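You operate a simulated robot arm through the tools that you are given. There is no shell and no other tool.

The job below is to be done with a simulated robot arm. You get a single attempt, and the scene is never put back.

TASK
Share out the plastic plugs on the top of the beige drawer chest. At the end: the white plastic plug from the top of the beige drawer chest is in the top chest drawer; the orange plastic plug from the top of the beige drawer chest is on top of the brown carton on the top of the beige drawer chest; whatever was shut is shut again. Leave all else as you found it, and nothing knocked over (what rides in a drawer may roll over).

Only the result counts: the job must be done as asked and must still hold three seconds after the hand-in. Knocking over, shifting, dropping, spilling or breaking anything else fails it.

THE ROBOT
A 7-joint arm with a two-finger parallel gripper, fixed in place. Base frame: the origin is on the floor under the middle of its stand, x ahead of it, y to its left, z up. Lengths are in mm, angles in degrees, forces in N, time in s.
With the tool pointing down near the work surface it reaches from about 240 to 680 mm from the base axis. Its first joint turns from -66.0 to 66.0 degrees. Payload 2.4 kg.
The TCP is the grasp point between the finger pads, 30 mm short of the fingertips. In the tool frame z runs along the fingers and y along their closing line. Largest opening 94 mm; finger width 28, thickness 10; the body of the gripper, 50 by 96 mm, starts 55 mm behind the TCP.
Orientation is that of the tool frame in the base frame, as a unit quaternion [x, y, z, w]. With the fingers straight down and closing along the base's y, the tool's x points along the base's -x, its y along +y and its z along -z.

THE INTERFACE
- The arm moves only by the tool servo_tool. Its argument "commands" is a list of rows, each an object (a shift or turn left out is 0, a gripper value left out holds the last) with "grip": the finger opening in mm, from 0 to 94; "travel": the shift along the base's x, y, z in mm, a list of three; "rotation": the turn, a rotation vector about the base's x, y, z in degrees, a list of three. In form: [{"grip": grip, "travel": [tx, ty, tz], "rotation": [ax, ay, az]}, ...]. A call has 1 to 20 rows; each row shifts and turns the commanded pose from where the row before left it. Rows are played at 5 a second. More than 50 mm and 8.6 degrees between two rows, or a gripper value outside its range, and nothing of the call is played. Where a pose cannot be reached the arm comes as near as it can. A force on the tool above 40 N (or 10 N above the force at the start of the call, whichever is more), or a blocked arm, ends the call early, and 0.2 s more pass. Each finger travels about 153 mm/s and halts on what it meets, pressing with about 31 N; the grip force reading is that of the motor and also rises with nothing between the fingers. The clock runs only during rows and for 0.2 s after the last one: add rows that do not move to give the fingers time. The reply holds the time, the measured pose of the TCP, the force on the tool along the base axes, the opening and the grip force, in the units named above and with some noise, with the torque about the TCP (base axes, N m) and any sound that the robot's microphone picked up.
- Cameras (640 x 400 px; columns grow to the right, rows downward): "scene" is fixed at [-8, 459.4, 1446.6]; the picture's right is [-0.97, -0.23, 0.00], its down [-0.15, 0.61, -0.78] and it looks along [0.18, -0.76, -0.63] (base axes); focal length 317 px, centre (320, 200). "wrist" rides on the gripper at [76, 14, -102] in the tool frame; the picture's right is [-0.18, 0.98, 0.00], its down [-0.75, -0.14, -0.64] and it looks along [-0.63, -0.12, 0.77] (tool axes); focal length 243 px, centre (320, 200). There is no depth. A picture from a camera that has moved, and an enlarged one, comes with that camera's place and axes in the base frame and with its lens. The place of the scene camera against the robot may be out by one fixed shift of up to 18 mm in any direction.
- get_image(camera): a new picture of that camera. No time passes.
- enlarge(camera, box): a new picture of the part [left, top, right, bottom] of that camera's present view, enlarged. No time passes.
- close_job(): hands the job in; it is judged then, once.

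Places have to be worked out from the pictures, the camera data and where the tool is seen. Open the gripper and draw the arm clear of the work before you hand the job in, unless the task says otherwise.

The tools are called after "Emit:" as a command line: name --argument value ..., lists and objects as JSON in quotes. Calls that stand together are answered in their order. servo_tool: Moves the arm, as the interface text tells. Its arguments: {"type":"object","properties":{"commands":{"type":"array"}},"required":["commands"]} The other tools are called the same way: get_image (camera) takes a picture; enlarge (camera, box) takes an enlarged picture of a part of a camera's view; close_job () hands the job in.

At the start:

```text
time: 0.0
tool_pos: [358.2, 1.1, 1177.4]
ee_rot: [-0.001, 1.0, 0.0, 0.0]
contact_force: [0.0, 0.4, -0.3]
moment: [0.0, 0.01, 0.0]
width: 94.1
grip_force: 0.1
```

scene: 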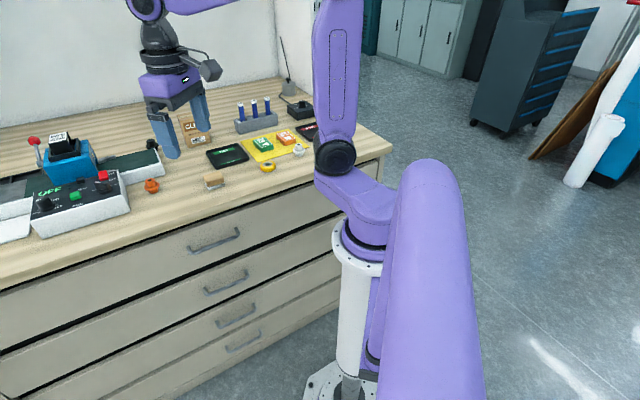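
wrist: 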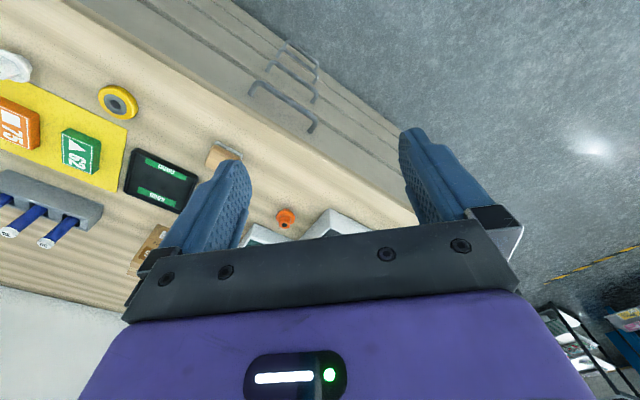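

I start by looking more closely at the work top and the chest front from the scene camera and the wrist camera.

Emit:
enlarge --camera "scene" --box '[130, 80, 330, 205]'

Emit:
enlarge --camera "scene" --box '[0, 100, 320, 300]'

Emit:
enlarge --camera "wrist" --box '[0, 0, 400, 250]'

```text
3.20 times, centred on (230, 142) of scene
camera zoom: at [-8.0, 459.4, 1446.6], right [-0.97, -0.23, 0.0], down [-0.15, 0.61, -0.78], along [0.18, -0.76, -0.63], focal length 1013 px, centre (608, 384)
```

zoom: 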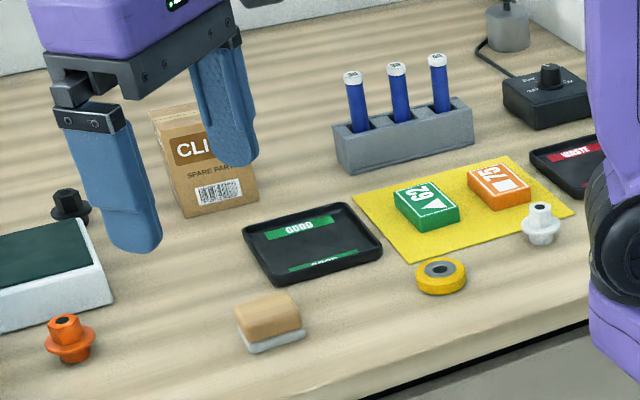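

```text
2.00 times, centred on (160, 200) of scene
camera zoom: at [-8.0, 459.4, 1446.6], right [-0.97, -0.23, 0.0], down [-0.15, 0.61, -0.78], along [0.18, -0.76, -0.63], focal length 633 px, centre (640, 200)
```

zoom: 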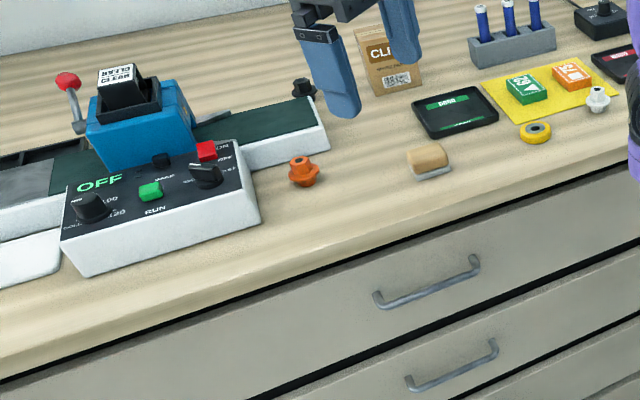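

```text
1.60 times, centred on (200, 125) of wrist
camera zoom: at [281.3, 14.0, 1280.2], right [0.18, 0.98, 0.0], down [0.75, -0.14, 0.64], along [0.63, -0.12, -0.77], focal length 388 px, centre (512, 320)
```

zoom: 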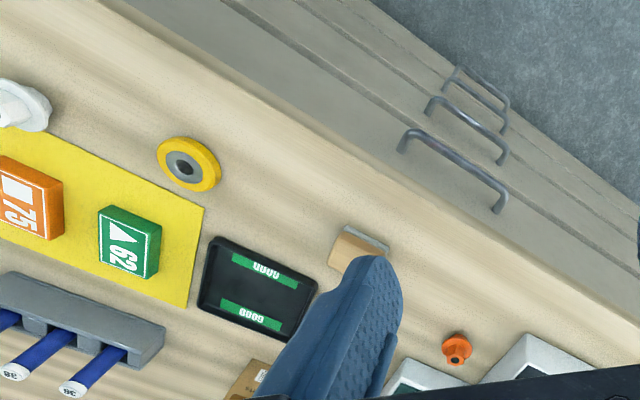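

From the two pictures I triangulate the orange plug at about (600,-116,930), the white plug near (266,-400,930), and the top handle near (436,-91,763). The chest front seems turned about 45°. I turn the tool -45° about z so that the wrist camera faces the chest squarely.

Emit:
servo_tool --commands '[{"rotation": [0, 0, -7.5]}, {"rotation": [0, 0, -7.5]}, {"rotation": [0, 0, -7.5]}, {"rotation": [0, 0, -7.5]}, {"rotation": [0, 0, -7.5]}, {"rotation": [0, 0, -7.5]}, {}]'

Emit:
get_image --camera "wrist"

Emit:
get_image --camera "scene"

```text
time: 1.6
tool_pos: [358.4, 1.3, 1177.1]
ee_rot: [0.382, 0.924, 0.0, 0.0]
contact_force: [-1.0, -0.6, -0.5]
moment: [-0.02, 0.01, 0.01]
width: 94.1
grip_force: 0.1
```

```text
taken
camera wrist: at [313.6, 63.7, 1280.1], right [0.83, 0.56, 0.0], down [0.43, -0.63, 0.64], along [0.36, -0.53, -0.77], focal length 243 px, centre (320, 200)
```

wrist: 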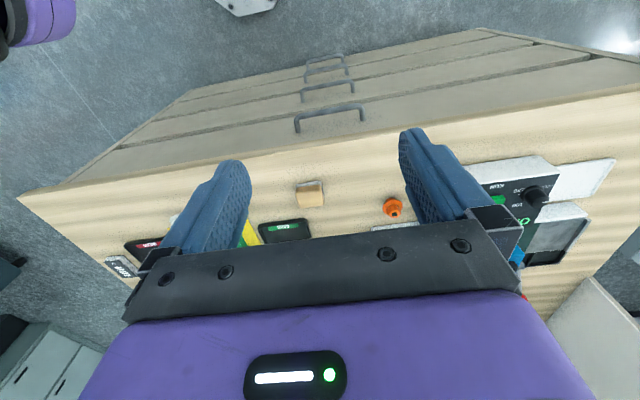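

```text
taken
```

scene: 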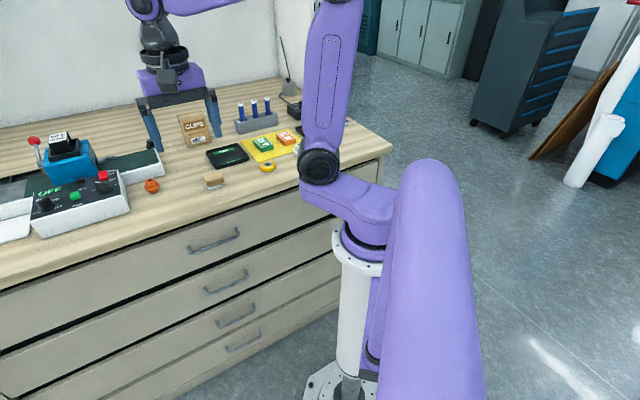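

The chest is now seen front-on. I enlarge both views to measure the front edge, the handle, the carton and the plugs.

Emit:
enlarge --camera "wrist" --box '[240, 60, 480, 210]'

Emit:
enlarge --camera "scene" --box '[120, 90, 320, 215]'

Emit:
enlarge --camera "scene" --box '[150, 200, 310, 300]'

```text
2.67 times, centred on (360, 135) of wrist
camera zoom: at [313.6, 63.7, 1280.1], right [0.83, 0.56, 0.0], down [0.43, -0.63, 0.64], along [0.36, -0.53, -0.77], focal length 647 px, centre (213, 373)
```

zoom: 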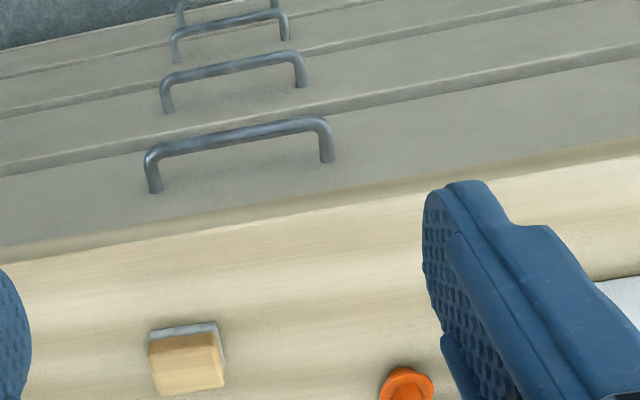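

```text
3.20 times, centred on (220, 152) of scene
camera zoom: at [-8.0, 459.4, 1446.6], right [-0.97, -0.23, 0.0], down [-0.15, 0.61, -0.78], along [0.18, -0.76, -0.63], focal length 1013 px, centre (640, 352)
```

zoom: 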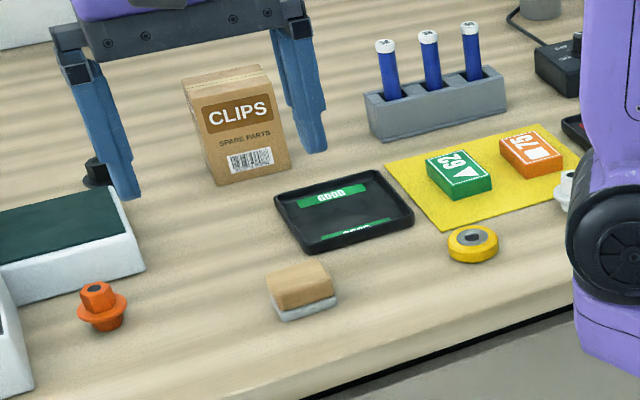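

```text
4.00 times, centred on (230, 250) of scene
camera zoom: at [-8.0, 459.4, 1446.6], right [-0.97, -0.23, 0.0], down [-0.15, 0.61, -0.78], along [0.18, -0.76, -0.63], focal length 1267 px, centre (680, 0)
```

zoom: 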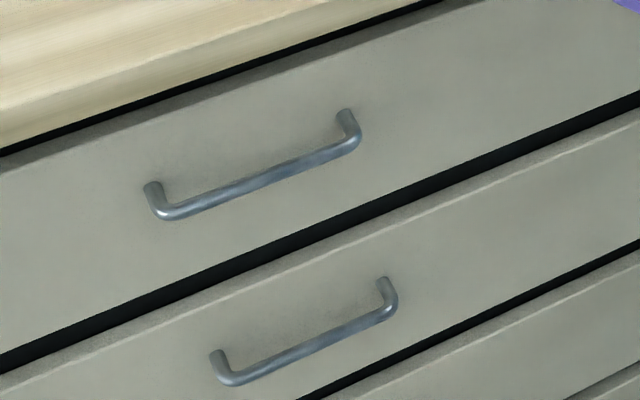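

The handle bar looks to be near (430,-80,785), directed about 45° along the front. I lower the tool 150 mm in the free space in front of the chest, for a second wrist view to triangulate with.

Emit:
servo_tool --commands '[{"travel": [0, 0, -50]}, {"travel": [0, 0, -50]}, {"travel": [0, 0, -50]}, {}]'

Emit:
get_image --camera "wrist"

Emit:
enlarge --camera "wrist" --box '[200, 40, 440, 190]'

Emit:
get_image --camera "scene"

```text
time: 2.6
tool_pos: [357.9, -0.5, 1026.8]
ee_rot: [0.383, 0.924, 0.0, 0.0]
contact_force: [0.1, 0.4, 0.1]
moment: [-0.02, 0.01, -0.03]
width: 94.2
grip_force: 0.0
```

```text
taken
camera wrist: at [313.4, 62.8, 1129.2], right [0.82, 0.57, 0.0], down [0.43, -0.63, 0.64], along [0.36, -0.53, -0.77], focal length 243 px, centre (320, 200)
```

wrist: 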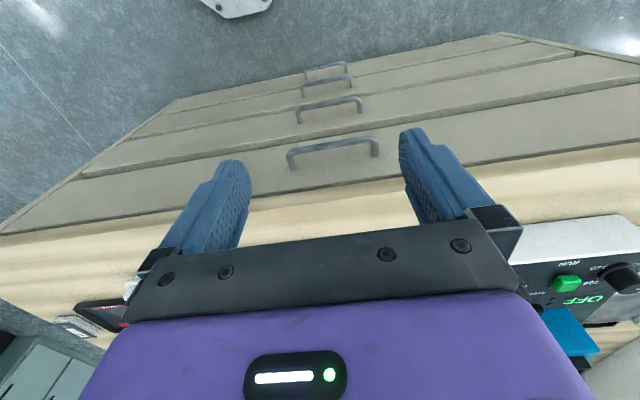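

```text
2.67 times, centred on (320, 115) of wrist
camera zoom: at [313.4, 62.8, 1129.2], right [0.82, 0.57, 0.0], down [0.43, -0.63, 0.64], along [0.36, -0.53, -0.77], focal length 647 px, centre (320, 427)
```

zoom: 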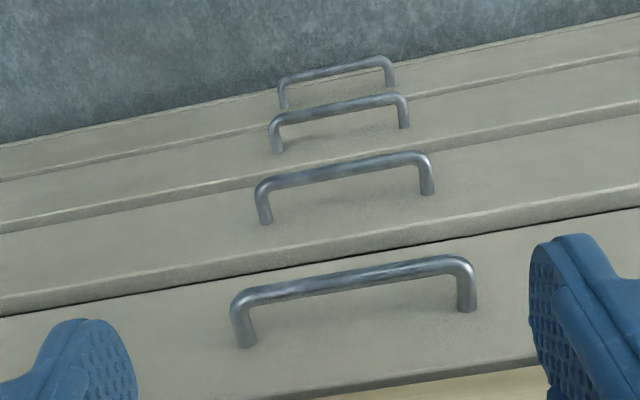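

```text
taken
```

scene: 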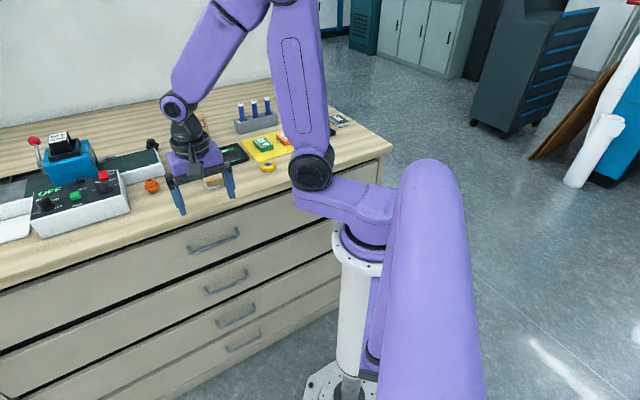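

By two wrist views the handle bar runs at 45° with its middle near (438,-88,755), about 27 mm out from the drawer face. I plan to grip it with the fingers closing vertically and the tool nearly horizontal, so first I yaw the tool +90° in free space.

Emit:
servo_tool --commands '[{"rotation": [0, 0, 7.5]}, {"rotation": [0, 0, 7.5]}, {"rotation": [0, 0, 7.5]}, {"rotation": [0, 0, 7.5]}, {"rotation": [0, 0, 7.5]}, {"rotation": [0, 0, 7.5]}, {"rotation": [0, 0, 7.5]}, {"rotation": [0, 0, 7.5]}, {"rotation": [0, 0, 7.5]}, {"rotation": [0, 0, 7.5]}, {"rotation": [0, 0, 7.5]}, {"rotation": [0, 0, 7.5]}, {}]'

Emit:
get_image --camera "scene"

Emit:
get_image --camera "wrist"

```text
time: 5.4
tool_pos: [357.9, 1.3, 1027.7]
ee_rot: [-0.383, 0.924, 0.0, 0.0]
contact_force: [-0.5, -0.5, 0.5]
moment: [-0.01, 0.03, 0.01]
width: 93.9
grip_force: 0.0
```

```text
taken
```

scene: 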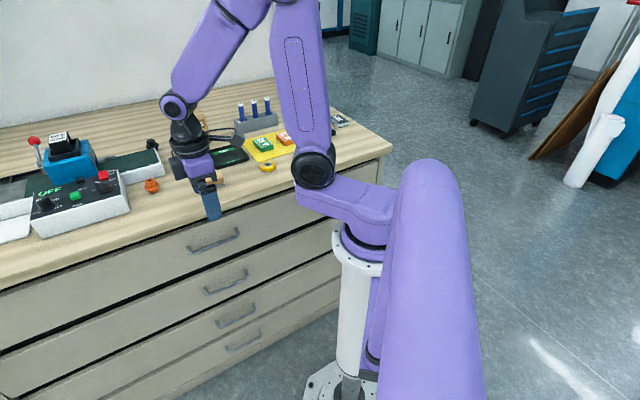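

```text
taken
camera wrist: at [293.4, -44.2, 1130.2], right [-0.57, 0.82, 0.0], down [0.63, 0.43, 0.64], along [0.53, 0.36, -0.77], focal length 243 px, centre (320, 200)
```

wrist: 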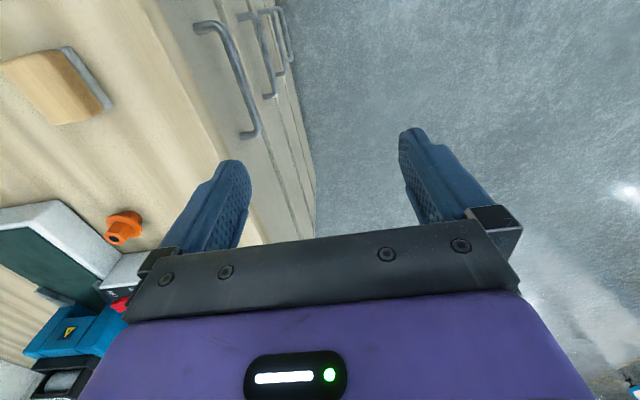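

The yaw worked with no offset. I enlarge this side view to triangulate the handle, block and orange plug again with the new baseline.

Emit:
enlarge --camera "wrist" --box '[160, 0, 320, 150]'

Emit:
enlarge --camera "wrist" --box '[0, 30, 240, 250]'

```text
2.67 times, centred on (240, 75) of wrist
camera zoom: at [293.4, -44.2, 1130.2], right [-0.57, 0.82, 0.0], down [0.63, 0.43, 0.64], along [0.53, 0.36, -0.77], focal length 647 px, centre (533, 533)
```

zoom: 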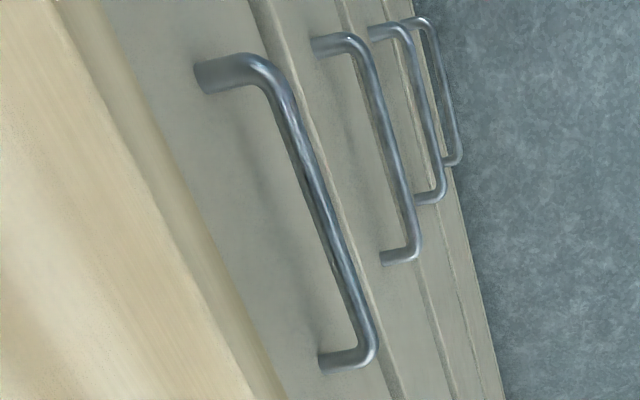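

```text
1.82 times, centred on (120, 140) of wrist
camera zoom: at [293.4, -44.2, 1130.2], right [-0.57, 0.82, 0.0], down [0.63, 0.43, 0.64], along [0.53, 0.36, -0.77], focal length 441 px, centre (684, 309)
```

zoom: 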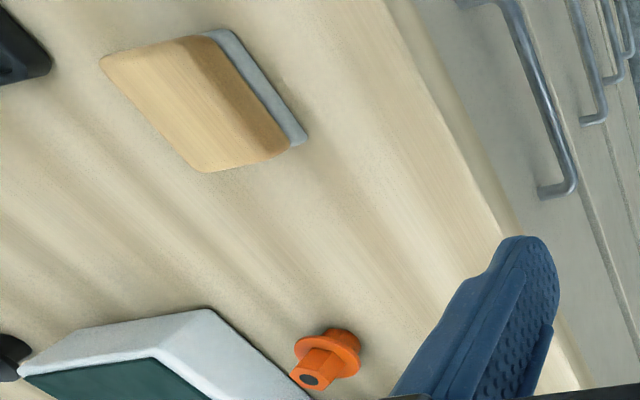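

Using the three wrist views, the bar sits at chest coordinates c≈366 (the depth direction (0.707,-0.707)), e≈180–319 and z≈764, with the drawer face at c≈396. Next I tilt the tool about the bar axis by 80° in 8° steps, where it is, well in front of the chest.

Emit:
servo_tool --commands '[{"rotation": [-5.657, -5.657, 0]}, {"rotation": [-5.657, -5.657, 0]}, {"rotation": [-5.657, -5.657, 0]}, {"rotation": [-5.657, -5.657, 0]}, {"rotation": [-5.657, -5.657, 0]}, {}]'

Emit:
get_image --camera "scene"

```text
time: 6.8
tool_pos: [357.4, -0.6, 1027.0]
ee_rot: [-0.36, 0.868, -0.317, 0.132]
contact_force: [-0.2, 0.4, -0.4]
moment: [-0.03, -0.01, 0.01]
width: 93.9
grip_force: 0.1
```

```text
taken
```

scene: 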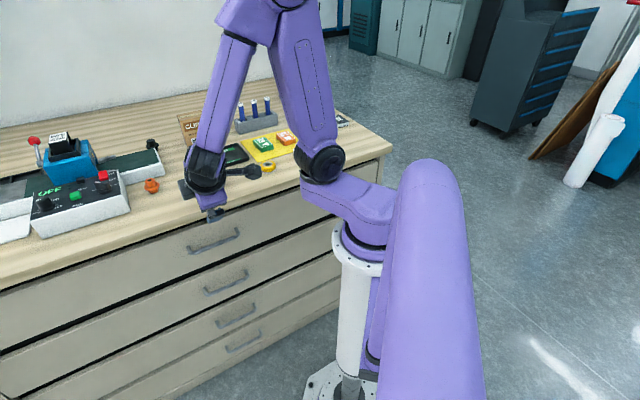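

The 40° tilt was reached exactly. I continue the tilt to 80°.

Emit:
servo_tool --commands '[{"rotation": [-5.657, -5.657, 0]}, {"rotation": [-5.657, -5.657, 0]}, {"rotation": [-5.657, -5.657, 0]}, {"rotation": [-5.657, -5.657, 0]}, {"rotation": [-5.657, -5.657, 0]}, {}]'

Emit:
get_image --camera "scene"

Emit:
get_image --camera "wrist"

```text
time: 8.2
tool_pos: [359.8, 1.5, 1028.0]
ee_rot: [-0.293, 0.708, -0.594, 0.246]
contact_force: [-0.1, 0.3, -0.4]
moment: [0.03, -0.02, 0.0]
width: 94.2
grip_force: 0.0
```

```text
taken
```

scene: 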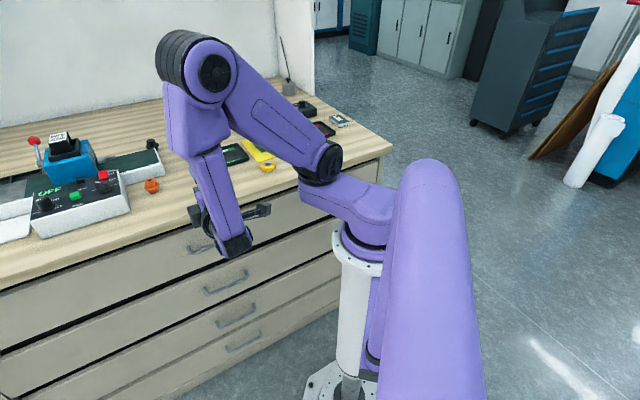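

```text
taken
camera wrist: at [230.6, 19.0, 1031.2], right [0.01, 0.25, -0.97], down [0.1, 0.96, 0.25], along [0.99, -0.1, -0.01], focal length 243 px, centre (320, 200)
```

wrist: 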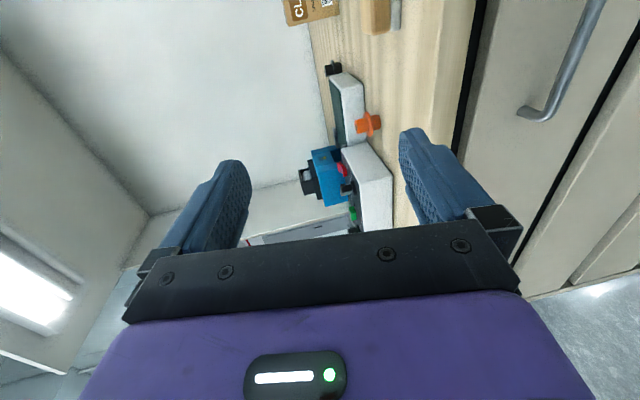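

The tilt to 80° worked and the gripper is horizontal, facing the chest. I lower it in steps and watch the elbow over the table.

Emit:
servo_tool --commands '[{"travel": [0, 0, -40]}, {"travel": [0, 0, -40]}, {"travel": [0, 0, -40]}, {}]'

Emit:
get_image --camera "scene"

```text
time: 9.2
tool_pos: [359.0, 0.6, 905.9]
ee_rot: [-0.293, 0.707, -0.594, 0.246]
contact_force: [-0.1, 0.2, 0.4]
moment: [-0.02, -0.02, 0.03]
width: 93.8
grip_force: 0.0
```

```text
taken
```

scene: 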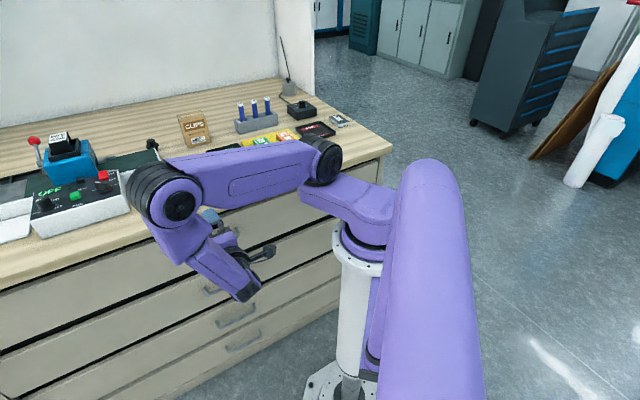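

The elbow has swung down on the left side of the gripper. I check the wrist view before going lower, to see whether the elbow comes near the objects on the table.

Emit:
get_image --camera "wrist"

Emit:
enlarge --camera "scene" --box '[80, 110, 360, 310]'

```text
taken
camera wrist: at [231.1, 19.3, 909.9], right [0.01, 0.25, -0.97], down [0.1, 0.96, 0.25], along [0.99, -0.1, -0.02], focal length 243 px, centre (320, 200)
```

wrist: 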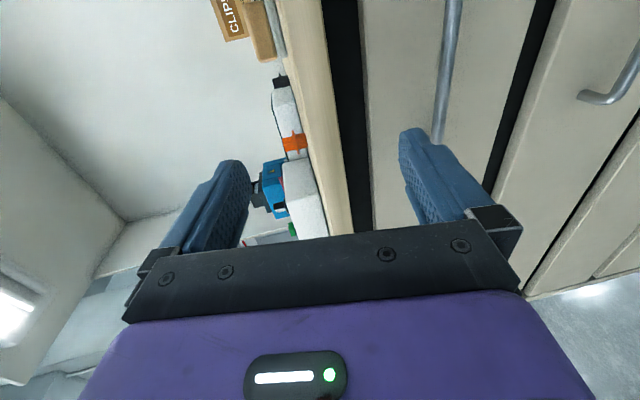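

```text
2.00 times, centred on (220, 210) of scene
camera zoom: at [-8.0, 459.4, 1446.6], right [-0.97, -0.23, 0.0], down [-0.15, 0.61, -0.78], along [0.18, -0.76, -0.63], focal length 633 px, centre (520, 180)
```

zoom: 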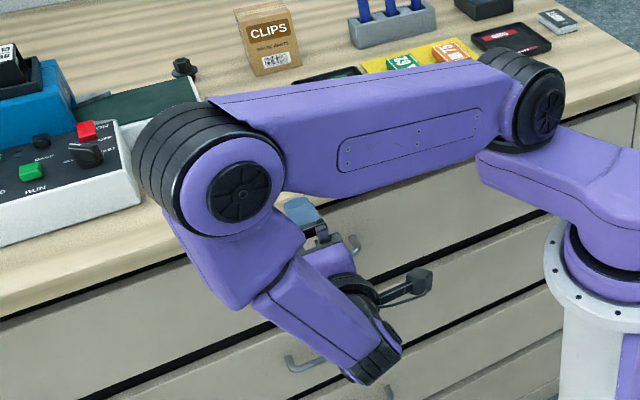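

The table top comes out at about z≈900 with its front edge at c≈366, level with the bar. At 80° tilt the elbow drops close to the table edge, so I change plan: hook the bar with a steep tool (about 30° tilt), which keeps the elbow high. I go back up and reduce the tilt.

Emit:
servo_tool --commands '[{"travel": [0, 0, 40]}, {"travel": [0, 0, 40]}, {"travel": [0, 0, 40]}, {"rotation": [5.893, 5.893, 0]}, {"rotation": [5.893, 5.893, 0]}, {"rotation": [5.893, 5.893, 0]}, {"rotation": [5.893, 5.893, 0]}, {"rotation": [5.893, 5.893, 0]}, {"rotation": [5.893, 5.893, 0]}, {}]'

Emit:
get_image --camera "scene"

Emit:
get_image --camera "wrist"

```text
time: 11.4
tool_pos: [358.2, 0.5, 1027.1]
ee_rot: [-0.369, 0.893, -0.239, 0.099]
contact_force: [-0.5, -0.2, 1.1]
moment: [0.02, -0.04, 0.0]
width: 93.8
grip_force: 0.1
```

```text
taken
```

scene: 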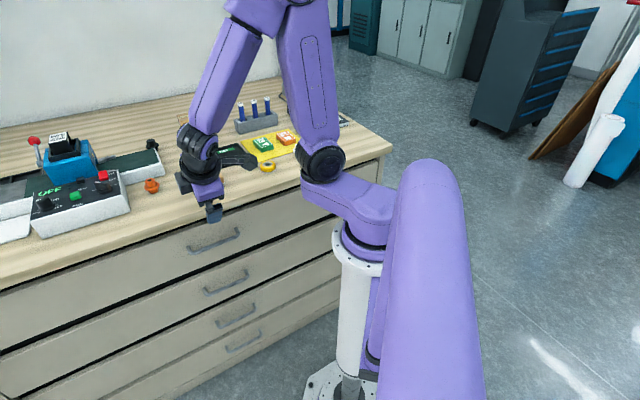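

```text
taken
camera wrist: at [258.6, -9.0, 1109.3], right [-0.47, 0.73, -0.49], down [0.39, 0.67, 0.63], along [0.79, 0.1, -0.6], focal length 243 px, centre (320, 200)
```

wrist: 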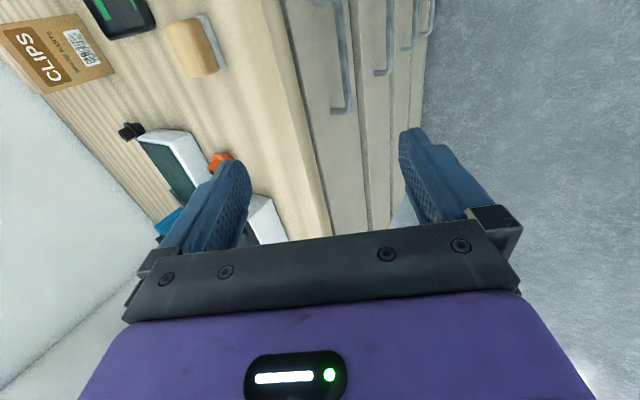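

The tilt is now 30° with the elbow high and clear. I set the opening to 60 mm and move to a pre-insertion point about 110 mm back from the bar along the tool axis.

Emit:
servo_tool --commands '[{"grip": 60, "travel": [5, -6.25, -40.5]}, {"travel": [5, -6.25, -40.5]}, {"travel": [5, -6.25, -40.5]}, {"travel": [5, -6.25, -40.5]}, {}, {}]'

Emit:
get_image --camera "scene"

Emit:
get_image --camera "wrist"

```text
time: 12.8
tool_pos: [376.8, -25.4, 864.6]
ee_rot: [-0.369, 0.893, -0.239, 0.1]
contact_force: [-0.2, -0.6, 0.0]
moment: [-0.01, 0.0, 0.03]
width: 59.8
grip_force: 0.0
```

```text
taken
```

scene: 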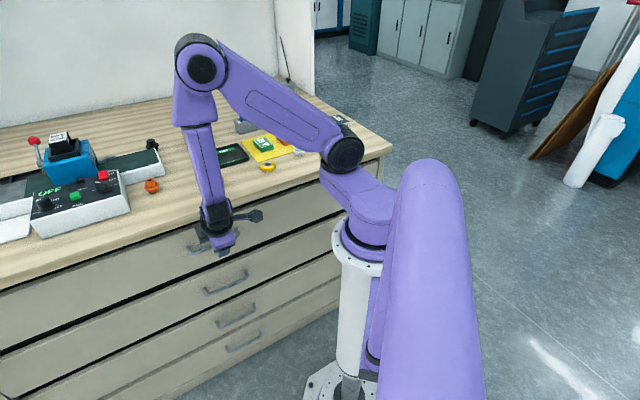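

```text
taken
camera wrist: at [277.5, -34.3, 946.4], right [-0.47, 0.73, -0.49], down [0.39, 0.67, 0.63], along [0.79, 0.1, -0.6], focal length 243 px, centre (320, 200)
```

wrist: 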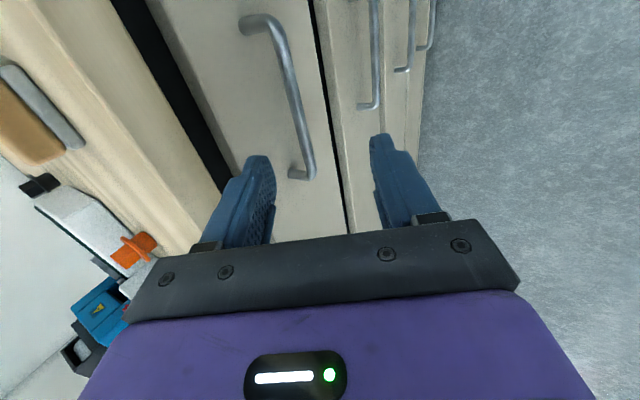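

The arm is in place and the elbow is high. I enlarge the wrist view to re-measure the bar against the fingers before inserting.

Emit:
enlarge --camera "wrist" --box '[180, 0, 420, 240]'

```text
1.67 times, centred on (300, 120) of wrist
camera zoom: at [277.5, -34.3, 946.4], right [-0.47, 0.73, -0.49], down [0.39, 0.67, 0.63], along [0.79, 0.1, -0.6], focal length 404 px, centre (353, 333)
```

zoom: 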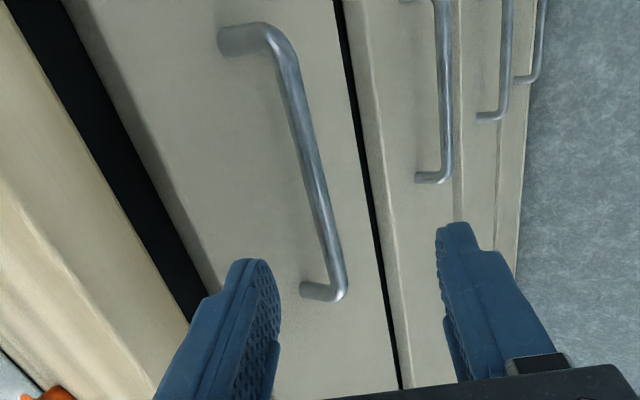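

Refined with this closer view, the bar sits at c≈361, z≈777 and the drawer face at c≈390. I advance about 70 mm along the tool axis, which leaves the tips just short of the bar, and check again.

Emit:
servo_tool --commands '[{"travel": [2, -2, 0]}, {"travel": [8.25, -8.25, -20.2]}, {"travel": [8.25, -8.25, -20.2]}, {"travel": [8.25, -8.25, -20.2]}, {}]'

Emit:
get_image --camera "wrist"

Emit:
enlarge --camera "wrist" --box '[180, 20, 420, 240]'

Emit:
enlarge --camera "scene" --box '[140, 170, 300, 290]'

```text
time: 14.0
tool_pos: [403.6, -50.7, 802.8]
ee_rot: [-0.369, 0.892, -0.241, 0.099]
contact_force: [0.8, -0.1, -0.1]
moment: [0.02, -0.02, 0.0]
width: 59.9
grip_force: 0.1
```

```text
taken
camera wrist: at [304.7, -61.1, 885.3], right [-0.47, 0.73, -0.49], down [0.39, 0.67, 0.63], along [0.79, 0.1, -0.6], focal length 243 px, centre (320, 200)
```

wrist: 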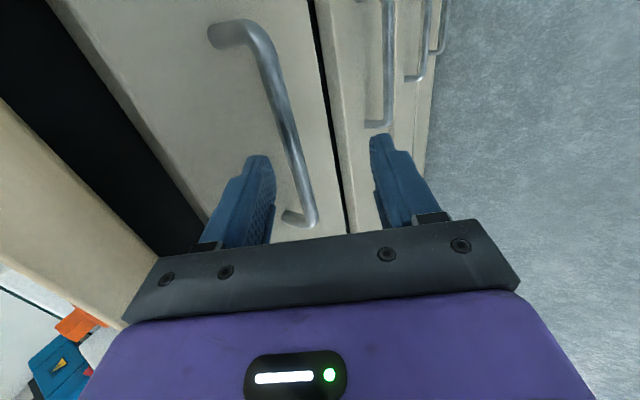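

```text
1.82 times, centred on (300, 130) of wrist
camera zoom: at [304.7, -61.1, 885.3], right [-0.47, 0.73, -0.49], down [0.39, 0.67, 0.63], along [0.79, 0.1, -0.6], focal length 441 px, centre (356, 327)
```

zoom: 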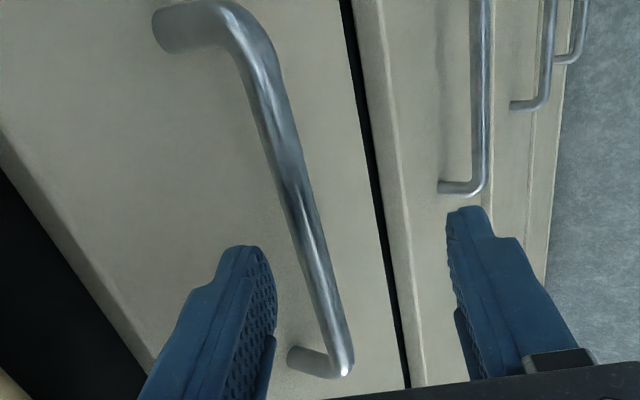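

```text
3.33 times, centred on (220, 230) of scene
camera zoom: at [-7.9, 459.4, 1446.6], right [-0.97, -0.23, 0.0], down [-0.15, 0.61, -0.78], along [0.18, -0.76, -0.63], focal length 1056 px, centre (653, 100)
```

zoom: 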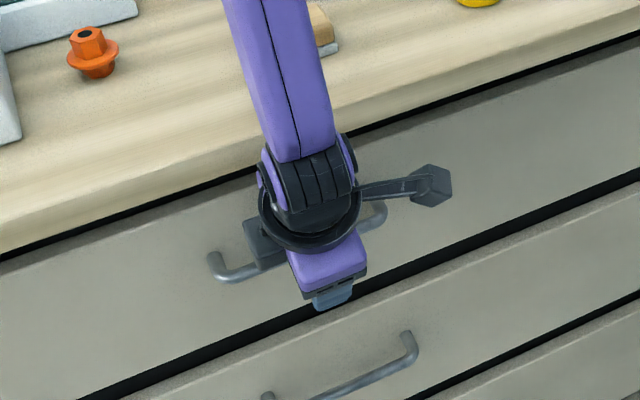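

The tips are just short of the bar, and the bar lies 17–20 mm toward the chest-side finger, so that finger will slip behind it with about 5 mm of clearance. I make a small shift away from the face and then advance 25 mm in small steps.

Emit:
servo_tool --commands '[{"travel": [-1.2, 1.2, -1]}, {"travel": [3, -3, -7.3]}, {"travel": [3, -3, -7.4]}, {"travel": [3, -3, -7.4]}, {}]'

Emit:
enlarge --camera "wrist" --box '[180, 20, 420, 240]'

```text
time: 15.2
tool_pos: [412.7, -59.6, 780.8]
ee_rot: [-0.369, 0.892, -0.24, 0.099]
contact_force: [-0.1, 1.4, 0.1]
moment: [0.01, -0.01, 0.01]
width: 60.0
grip_force: 0.1
```

```text
1.82 times, centred on (300, 130) of wrist
camera zoom: at [312.9, -68.8, 862.9], right [-0.47, 0.73, -0.49], down [0.39, 0.67, 0.63], along [0.79, 0.1, -0.6], focal length 441 px, centre (356, 327)
```

zoom: 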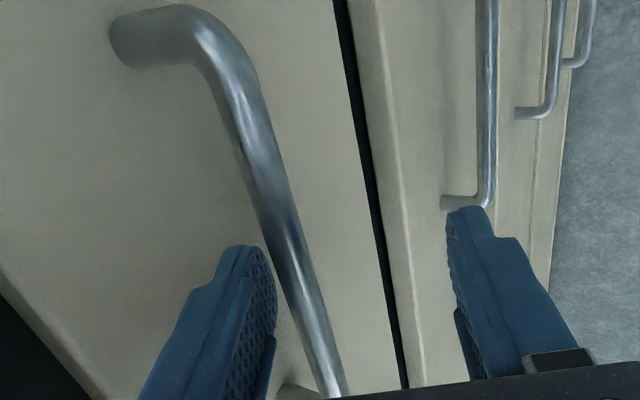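

The chest-side finger tip is now behind the bar and forces are near zero. I pull a short distance straight out from the chest, watching the force.

Emit:
servo_tool --commands '[{"travel": [-4, 4, 0]}, {"travel": [-5, 5, 0]}, {"travel": [-7, 7, 0]}, {"travel": [-7, 7, 0]}, {}]'

Emit:
get_image --camera "wrist"

Emit:
enlarge --camera "scene" --box '[100, 150, 340, 300]'

```text
time: 16.4
tool_pos: [389.5, -34.5, 780.7]
ee_rot: [-0.37, 0.892, -0.24, 0.099]
contact_force: [1.7, -0.6, 1.6]
moment: [-0.07, -0.02, -0.01]
width: 61.2
grip_force: 1.1
```

```text
taken
camera wrist: at [289.6, -45.0, 863.6], right [-0.47, 0.73, -0.49], down [0.39, 0.67, 0.63], along [0.79, 0.1, -0.6], focal length 243 px, centre (320, 200)
```

wrist: 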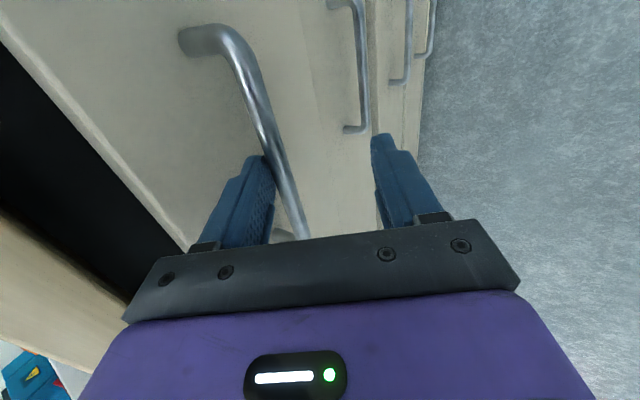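

```text
2.67 times, centred on (220, 225) of scene
camera zoom: at [-8.0, 459.4, 1446.6], right [-0.97, -0.23, 0.0], down [-0.15, 0.61, -0.78], along [0.18, -0.76, -0.63], focal length 844 px, centre (587, 133)
```

zoom: 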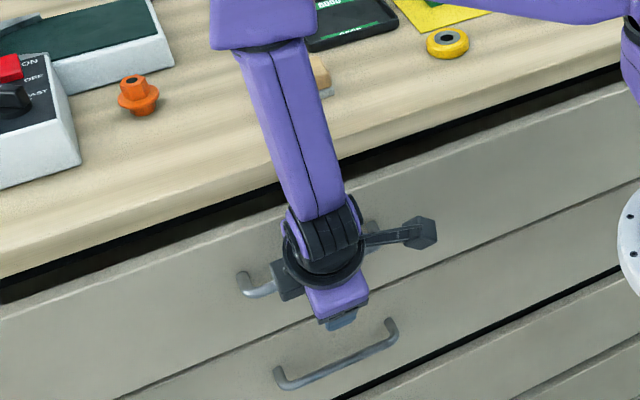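

The drawer follows with hardly any force and is about 30 mm open. I pull it out another 80 mm and check the arm.

Emit:
servo_tool --commands '[{"travel": [-9.4, 9.4, 0]}, {"travel": [-9.4, 9.4, 0]}, {"travel": [-9.4, 9.4, 0]}, {"travel": [-9.4, 9.4, 0]}, {"travel": [-9.4, 9.4, 0]}, {"travel": [-9.4, 9.4, 0]}, {}]'

Emit:
get_image --camera "scene"

Emit:
get_image --camera "wrist"

```text
time: 18.0
tool_pos: [333.0, 21.2, 780.6]
ee_rot: [-0.37, 0.892, -0.239, 0.098]
contact_force: [-0.9, 0.5, -0.3]
moment: [0.0, -0.01, 0.02]
width: 60.0
grip_force: 0.1
```

```text
taken
```

scene: 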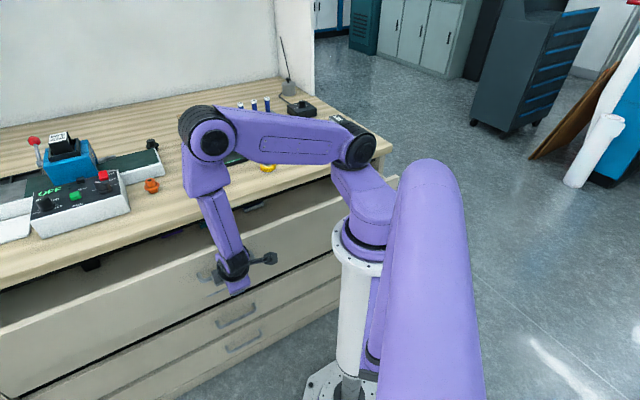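

```text
taken
camera wrist: at [233.2, 11.4, 863.3], right [-0.47, 0.73, -0.49], down [0.39, 0.67, 0.63], along [0.79, 0.1, -0.61], focal length 243 px, centre (320, 200)
```

wrist: 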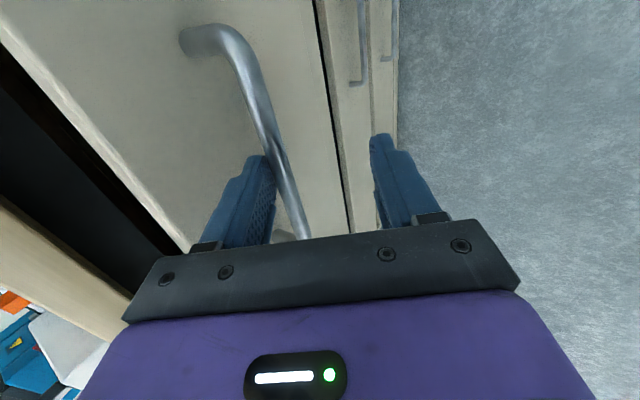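

The drawer is about 110 mm open with negligible force. Before pulling further I check how high the elbow is above the things on the table.

Emit:
enlarge --camera "scene" --box '[140, 80, 400, 300]'

```text
1.82 times, centred on (270, 190) of scene
camera zoom: at [-8.0, 459.4, 1446.6], right [-0.97, -0.23, 0.0], down [-0.15, 0.61, -0.78], along [0.18, -0.76, -0.63], focal length 576 px, centre (411, 218)
```

zoom: 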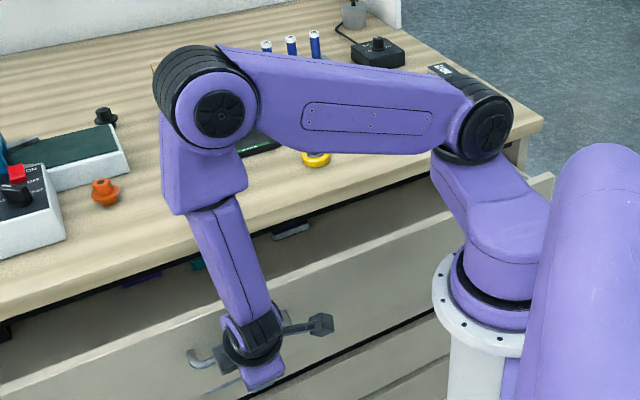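

By the arm geometry the elbow is around z≈1080, comfortably clear. I pull another 30 mm, making about 140 mm of opening.

Emit:
servo_tool --commands '[{"travel": [-7, 7, 0]}, {"travel": [-7, 7, 0]}, {"travel": [-7, 7, 0]}, {}]'

Emit:
get_image --camera "scene"

Emit:
get_image --camera "wrist"

```text
time: 19.0
tool_pos: [311.7, 41.6, 780.2]
ee_rot: [-0.37, 0.892, -0.238, 0.1]
contact_force: [0.8, -0.4, 1.9]
moment: [-0.05, -0.07, 0.06]
width: 61.0
grip_force: 0.6
```

```text
taken
```

scene: 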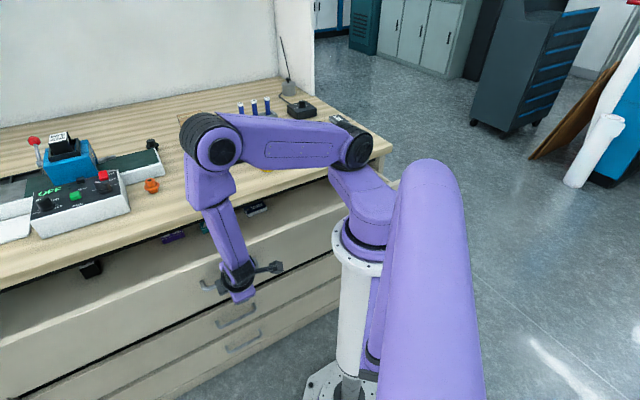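

```text
taken
camera wrist: at [212.2, 32.8, 863.5], right [-0.47, 0.73, -0.49], down [0.39, 0.67, 0.63], along [0.79, 0.1, -0.6], focal length 243 px, centre (320, 200)
```

wrist: 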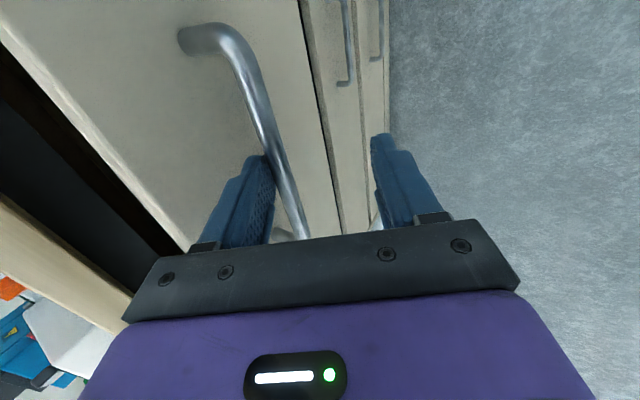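

The drawer is now about 140 mm open, with small items visible deeper inside. I ease the finger off the bar and draw back along the tool axis, then rise.

Emit:
servo_tool --commands '[{"travel": [1.4, -1.4, 0]}, {"travel": [-7, 7, 17.3]}, {"travel": [-7, 7, 17.3]}, {"travel": [-7, 7, 17.3]}, {"travel": [0, 0, 40]}, {"travel": [0, 0, 40]}, {"travel": [0, 0, 40]}, {"travel": [0, 0, 40]}, {}]'

Emit:
get_image --camera "scene"

Emit:
get_image --camera "wrist"

```text
time: 21.0
tool_pos: [293.1, 60.3, 994.0]
ee_rot: [-0.37, 0.892, -0.241, 0.098]
contact_force: [1.2, 0.7, -0.7]
moment: [-0.02, 0.0, 0.01]
width: 59.9
grip_force: 0.1
```

```text
taken
```

scene: 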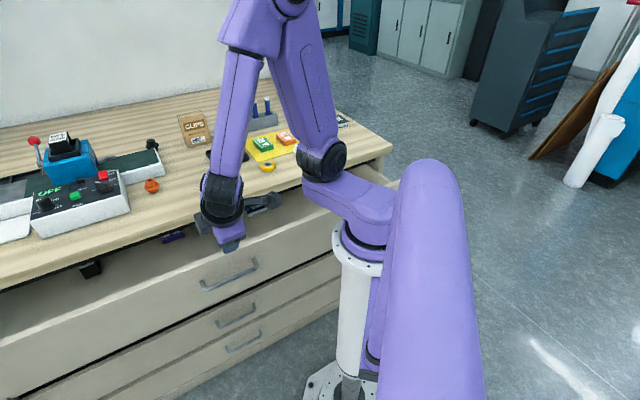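

```text
taken
camera wrist: at [193.3, 51.0, 1075.5], right [-0.47, 0.73, -0.49], down [0.39, 0.67, 0.63], along [0.79, 0.1, -0.61], focal length 243 px, centre (320, 200)
```

wrist: 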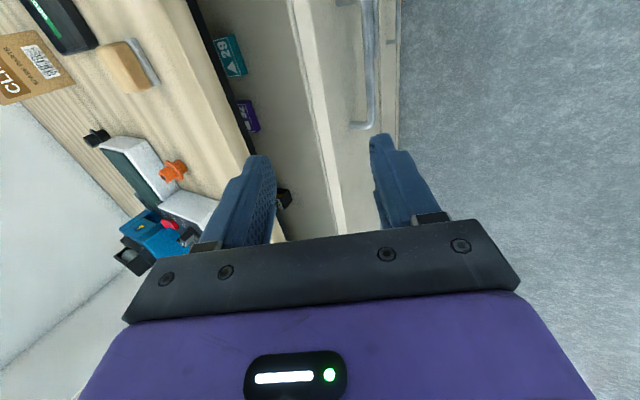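

The drawer stays open on its own. I straighten the tool, rise, and carry it round towards the white plug while turning the camera to face the chest.

Emit:
servo_tool --commands '[{"grip": 94, "rotation": [5.303, 5.303, 0], "travel": [0, 0, 22]}, {"rotation": [5.303, 5.303, 0], "travel": [0, 0, 22]}, {"rotation": [5.303, 5.303, 0], "travel": [0, 0, 22]}, {"rotation": [5.303, 5.303, 0], "travel": [0, 0, 22]}, {"rotation": [0, 0, -7.5], "travel": [-3.6, -32, 0]}, {"rotation": [0, 0, -7.5], "travel": [-3.6, -32, 0]}, {"rotation": [0, 0, -7.5], "travel": [-3.6, -32, 0]}, {"rotation": [0, 0, -7.5], "travel": [-3.6, -32, 0]}, {"rotation": [0, 0, -7.5], "travel": [-3.6, -32, 0]}, {"rotation": [0, 0, -7.5], "travel": [-3.6, -32, 0]}, {"rotation": [0, 0, -7.5], "travel": [-3.6, -32, 0]}, {"rotation": [0, 0, -7.5], "travel": [-3.6, -32, 0]}, {"rotation": [0, 0, -7.5], "travel": [-3.6, -32, 0]}, {"rotation": [0, 0, -7.5], "travel": [-3.6, -32, 0]}, {"rotation": [0, 0, -7.5], "travel": [-3.6, -32, 0]}, {"rotation": [0, 0, -7.5], "travel": [-3.6, -32, 0]}, {}]'

Emit:
get_image --camera "scene"

Emit:
get_image --camera "wrist"

```text
time: 24.6
tool_pos: [249.8, -323.5, 1081.5]
ee_rot: [0.383, 0.924, 0.0, 0.0]
contact_force: [-0.4, -0.3, -0.3]
moment: [0.02, 0.02, 0.0]
width: 93.9
grip_force: 0.0
```

```text
taken
```

scene: 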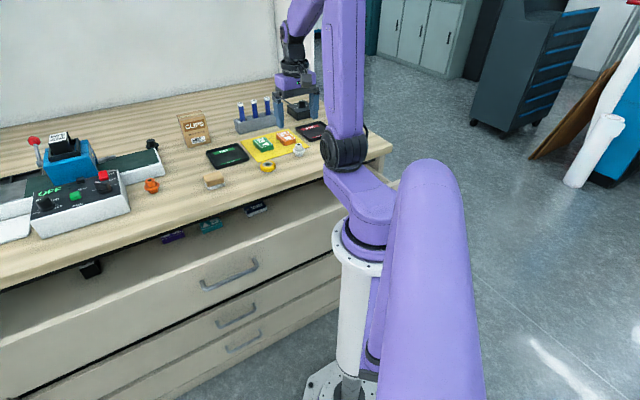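

```text
taken
camera wrist: at [205.8, -259.7, 1184.6], right [0.83, 0.56, 0.0], down [0.43, -0.63, 0.64], along [0.36, -0.53, -0.77], focal length 243 px, centre (320, 200)
```

wrist: 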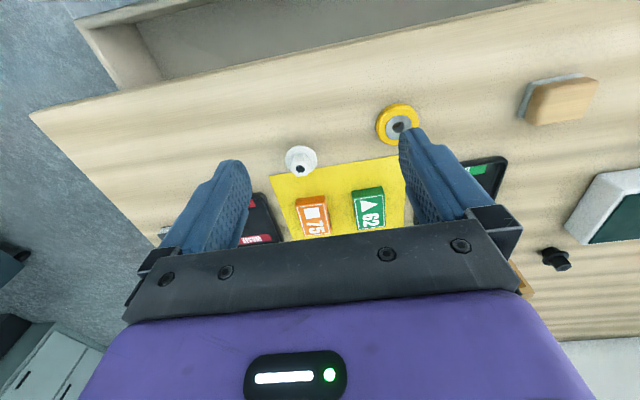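

The open drawer and the white plug are both visible now. I enlarge the plug to get its position and the room around it.

Emit:
enlarge --camera "wrist" --box '[250, 90, 450, 230]'

Emit:
enlarge --camera "scene" --box '[220, 90, 380, 200]'

```text
2.86 times, centred on (350, 160) of wrist
camera zoom: at [205.8, -259.7, 1184.6], right [0.83, 0.56, 0.0], down [0.43, -0.63, 0.64], along [0.36, -0.53, -0.77], focal length 693 px, centre (234, 314)
```

zoom: 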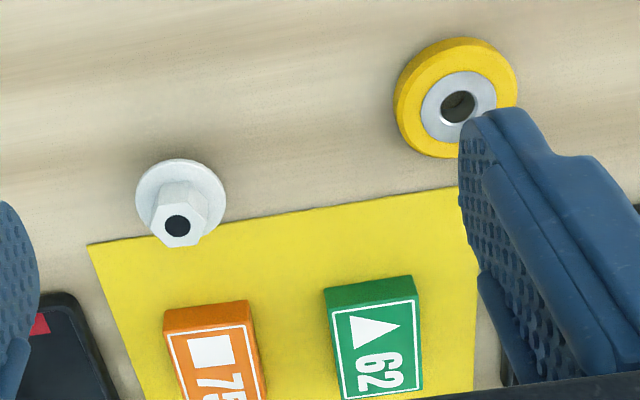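

```text
3.64 times, centred on (300, 145) of scene
camera zoom: at [-7.9, 459.4, 1446.6], right [-0.97, -0.23, 0.0], down [-0.15, 0.61, -0.78], along [0.18, -0.76, -0.63], focal length 1152 px, centre (393, 400)
```

zoom: 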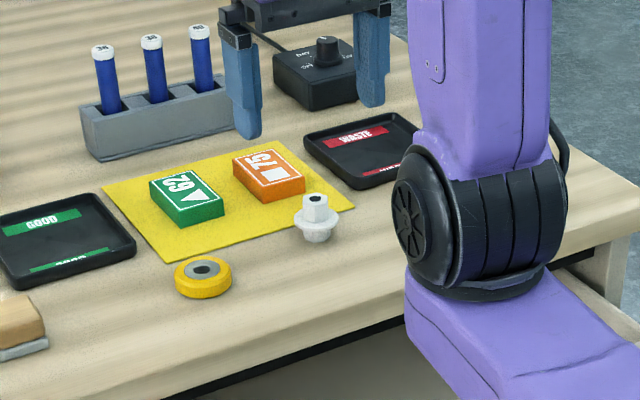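

The white plug has a hex head above a roughly 38 mm flange. It stands near c≈477, e≈-89 (x≈274, y≈-401), with its top at about z≈940 and clear space around it. I move over it at z≈1040 for a closer look.

Emit:
servo_tool --commands '[{"travel": [8.2, -25.8, -14]}, {"travel": [8.2, -25.8, -14]}, {"travel": [8.1, -25.7, -13.5]}, {}, {}]'

Emit:
get_image --camera "wrist"

Emit:
enlarge --camera "wrist" --box '[240, 60, 400, 180]'

Emit:
get_image --camera "scene"

```text
time: 25.8
tool_pos: [274.1, -401.1, 1038.9]
ee_rot: [0.383, 0.924, -0.001, -0.001]
contact_force: [0.0, -0.4, -0.3]
moment: [0.0, 0.03, -0.02]
width: 93.9
grip_force: 0.0
```

```text
taken
camera wrist: at [229.6, -336.7, 1142.8], right [0.83, 0.56, 0.0], down [0.43, -0.63, 0.64], along [0.36, -0.53, -0.77], focal length 243 px, centre (320, 200)
```

wrist: 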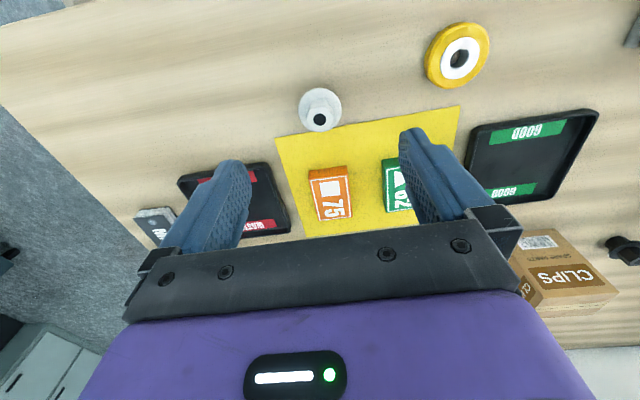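

```text
3.33 times, centred on (320, 120) of wrist
camera zoom: at [229.6, -336.7, 1142.8], right [0.83, 0.56, 0.0], down [0.43, -0.63, 0.64], along [0.36, -0.53, -0.77], focal length 809 px, centre (320, 467)
```

zoom: 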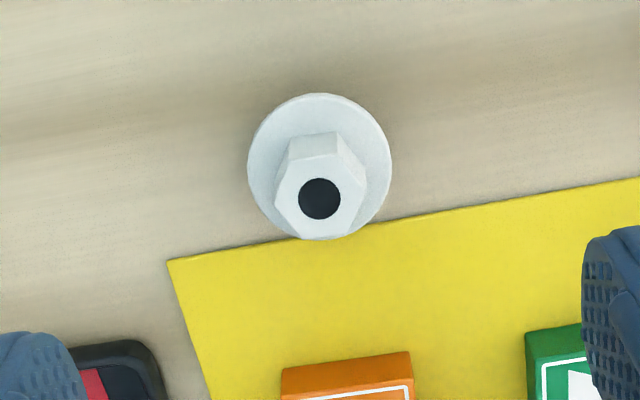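

```text
taken
```

scene: 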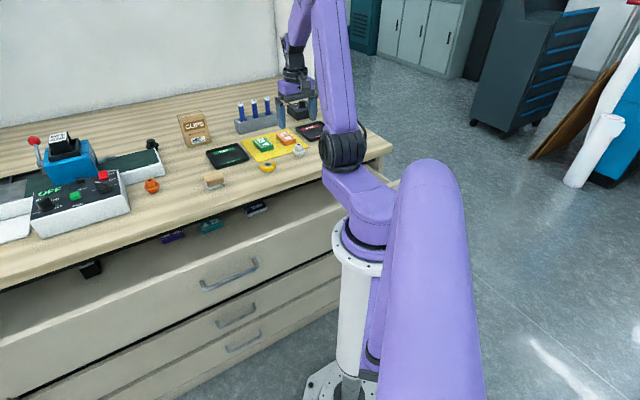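

The hex head is clearly visible. I zoom in further to measure how it is turned, so the fingers meet two of its flats.

Emit:
enlarge --camera "wrist" --box '[296, 84, 344, 134]'

```text
8.00 times, centred on (320, 109) of wrist
camera zoom: at [229.6, -336.7, 1142.8], right [0.83, 0.56, 0.0], down [0.43, -0.63, 0.64], along [0.36, -0.53, -0.77], focal length 1941 px, centre (320, 928)
```

zoom: 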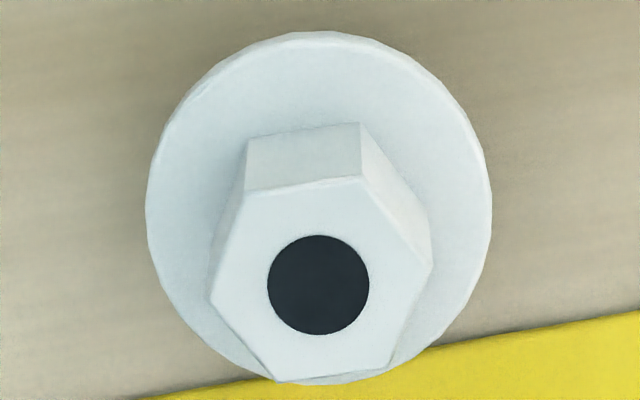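

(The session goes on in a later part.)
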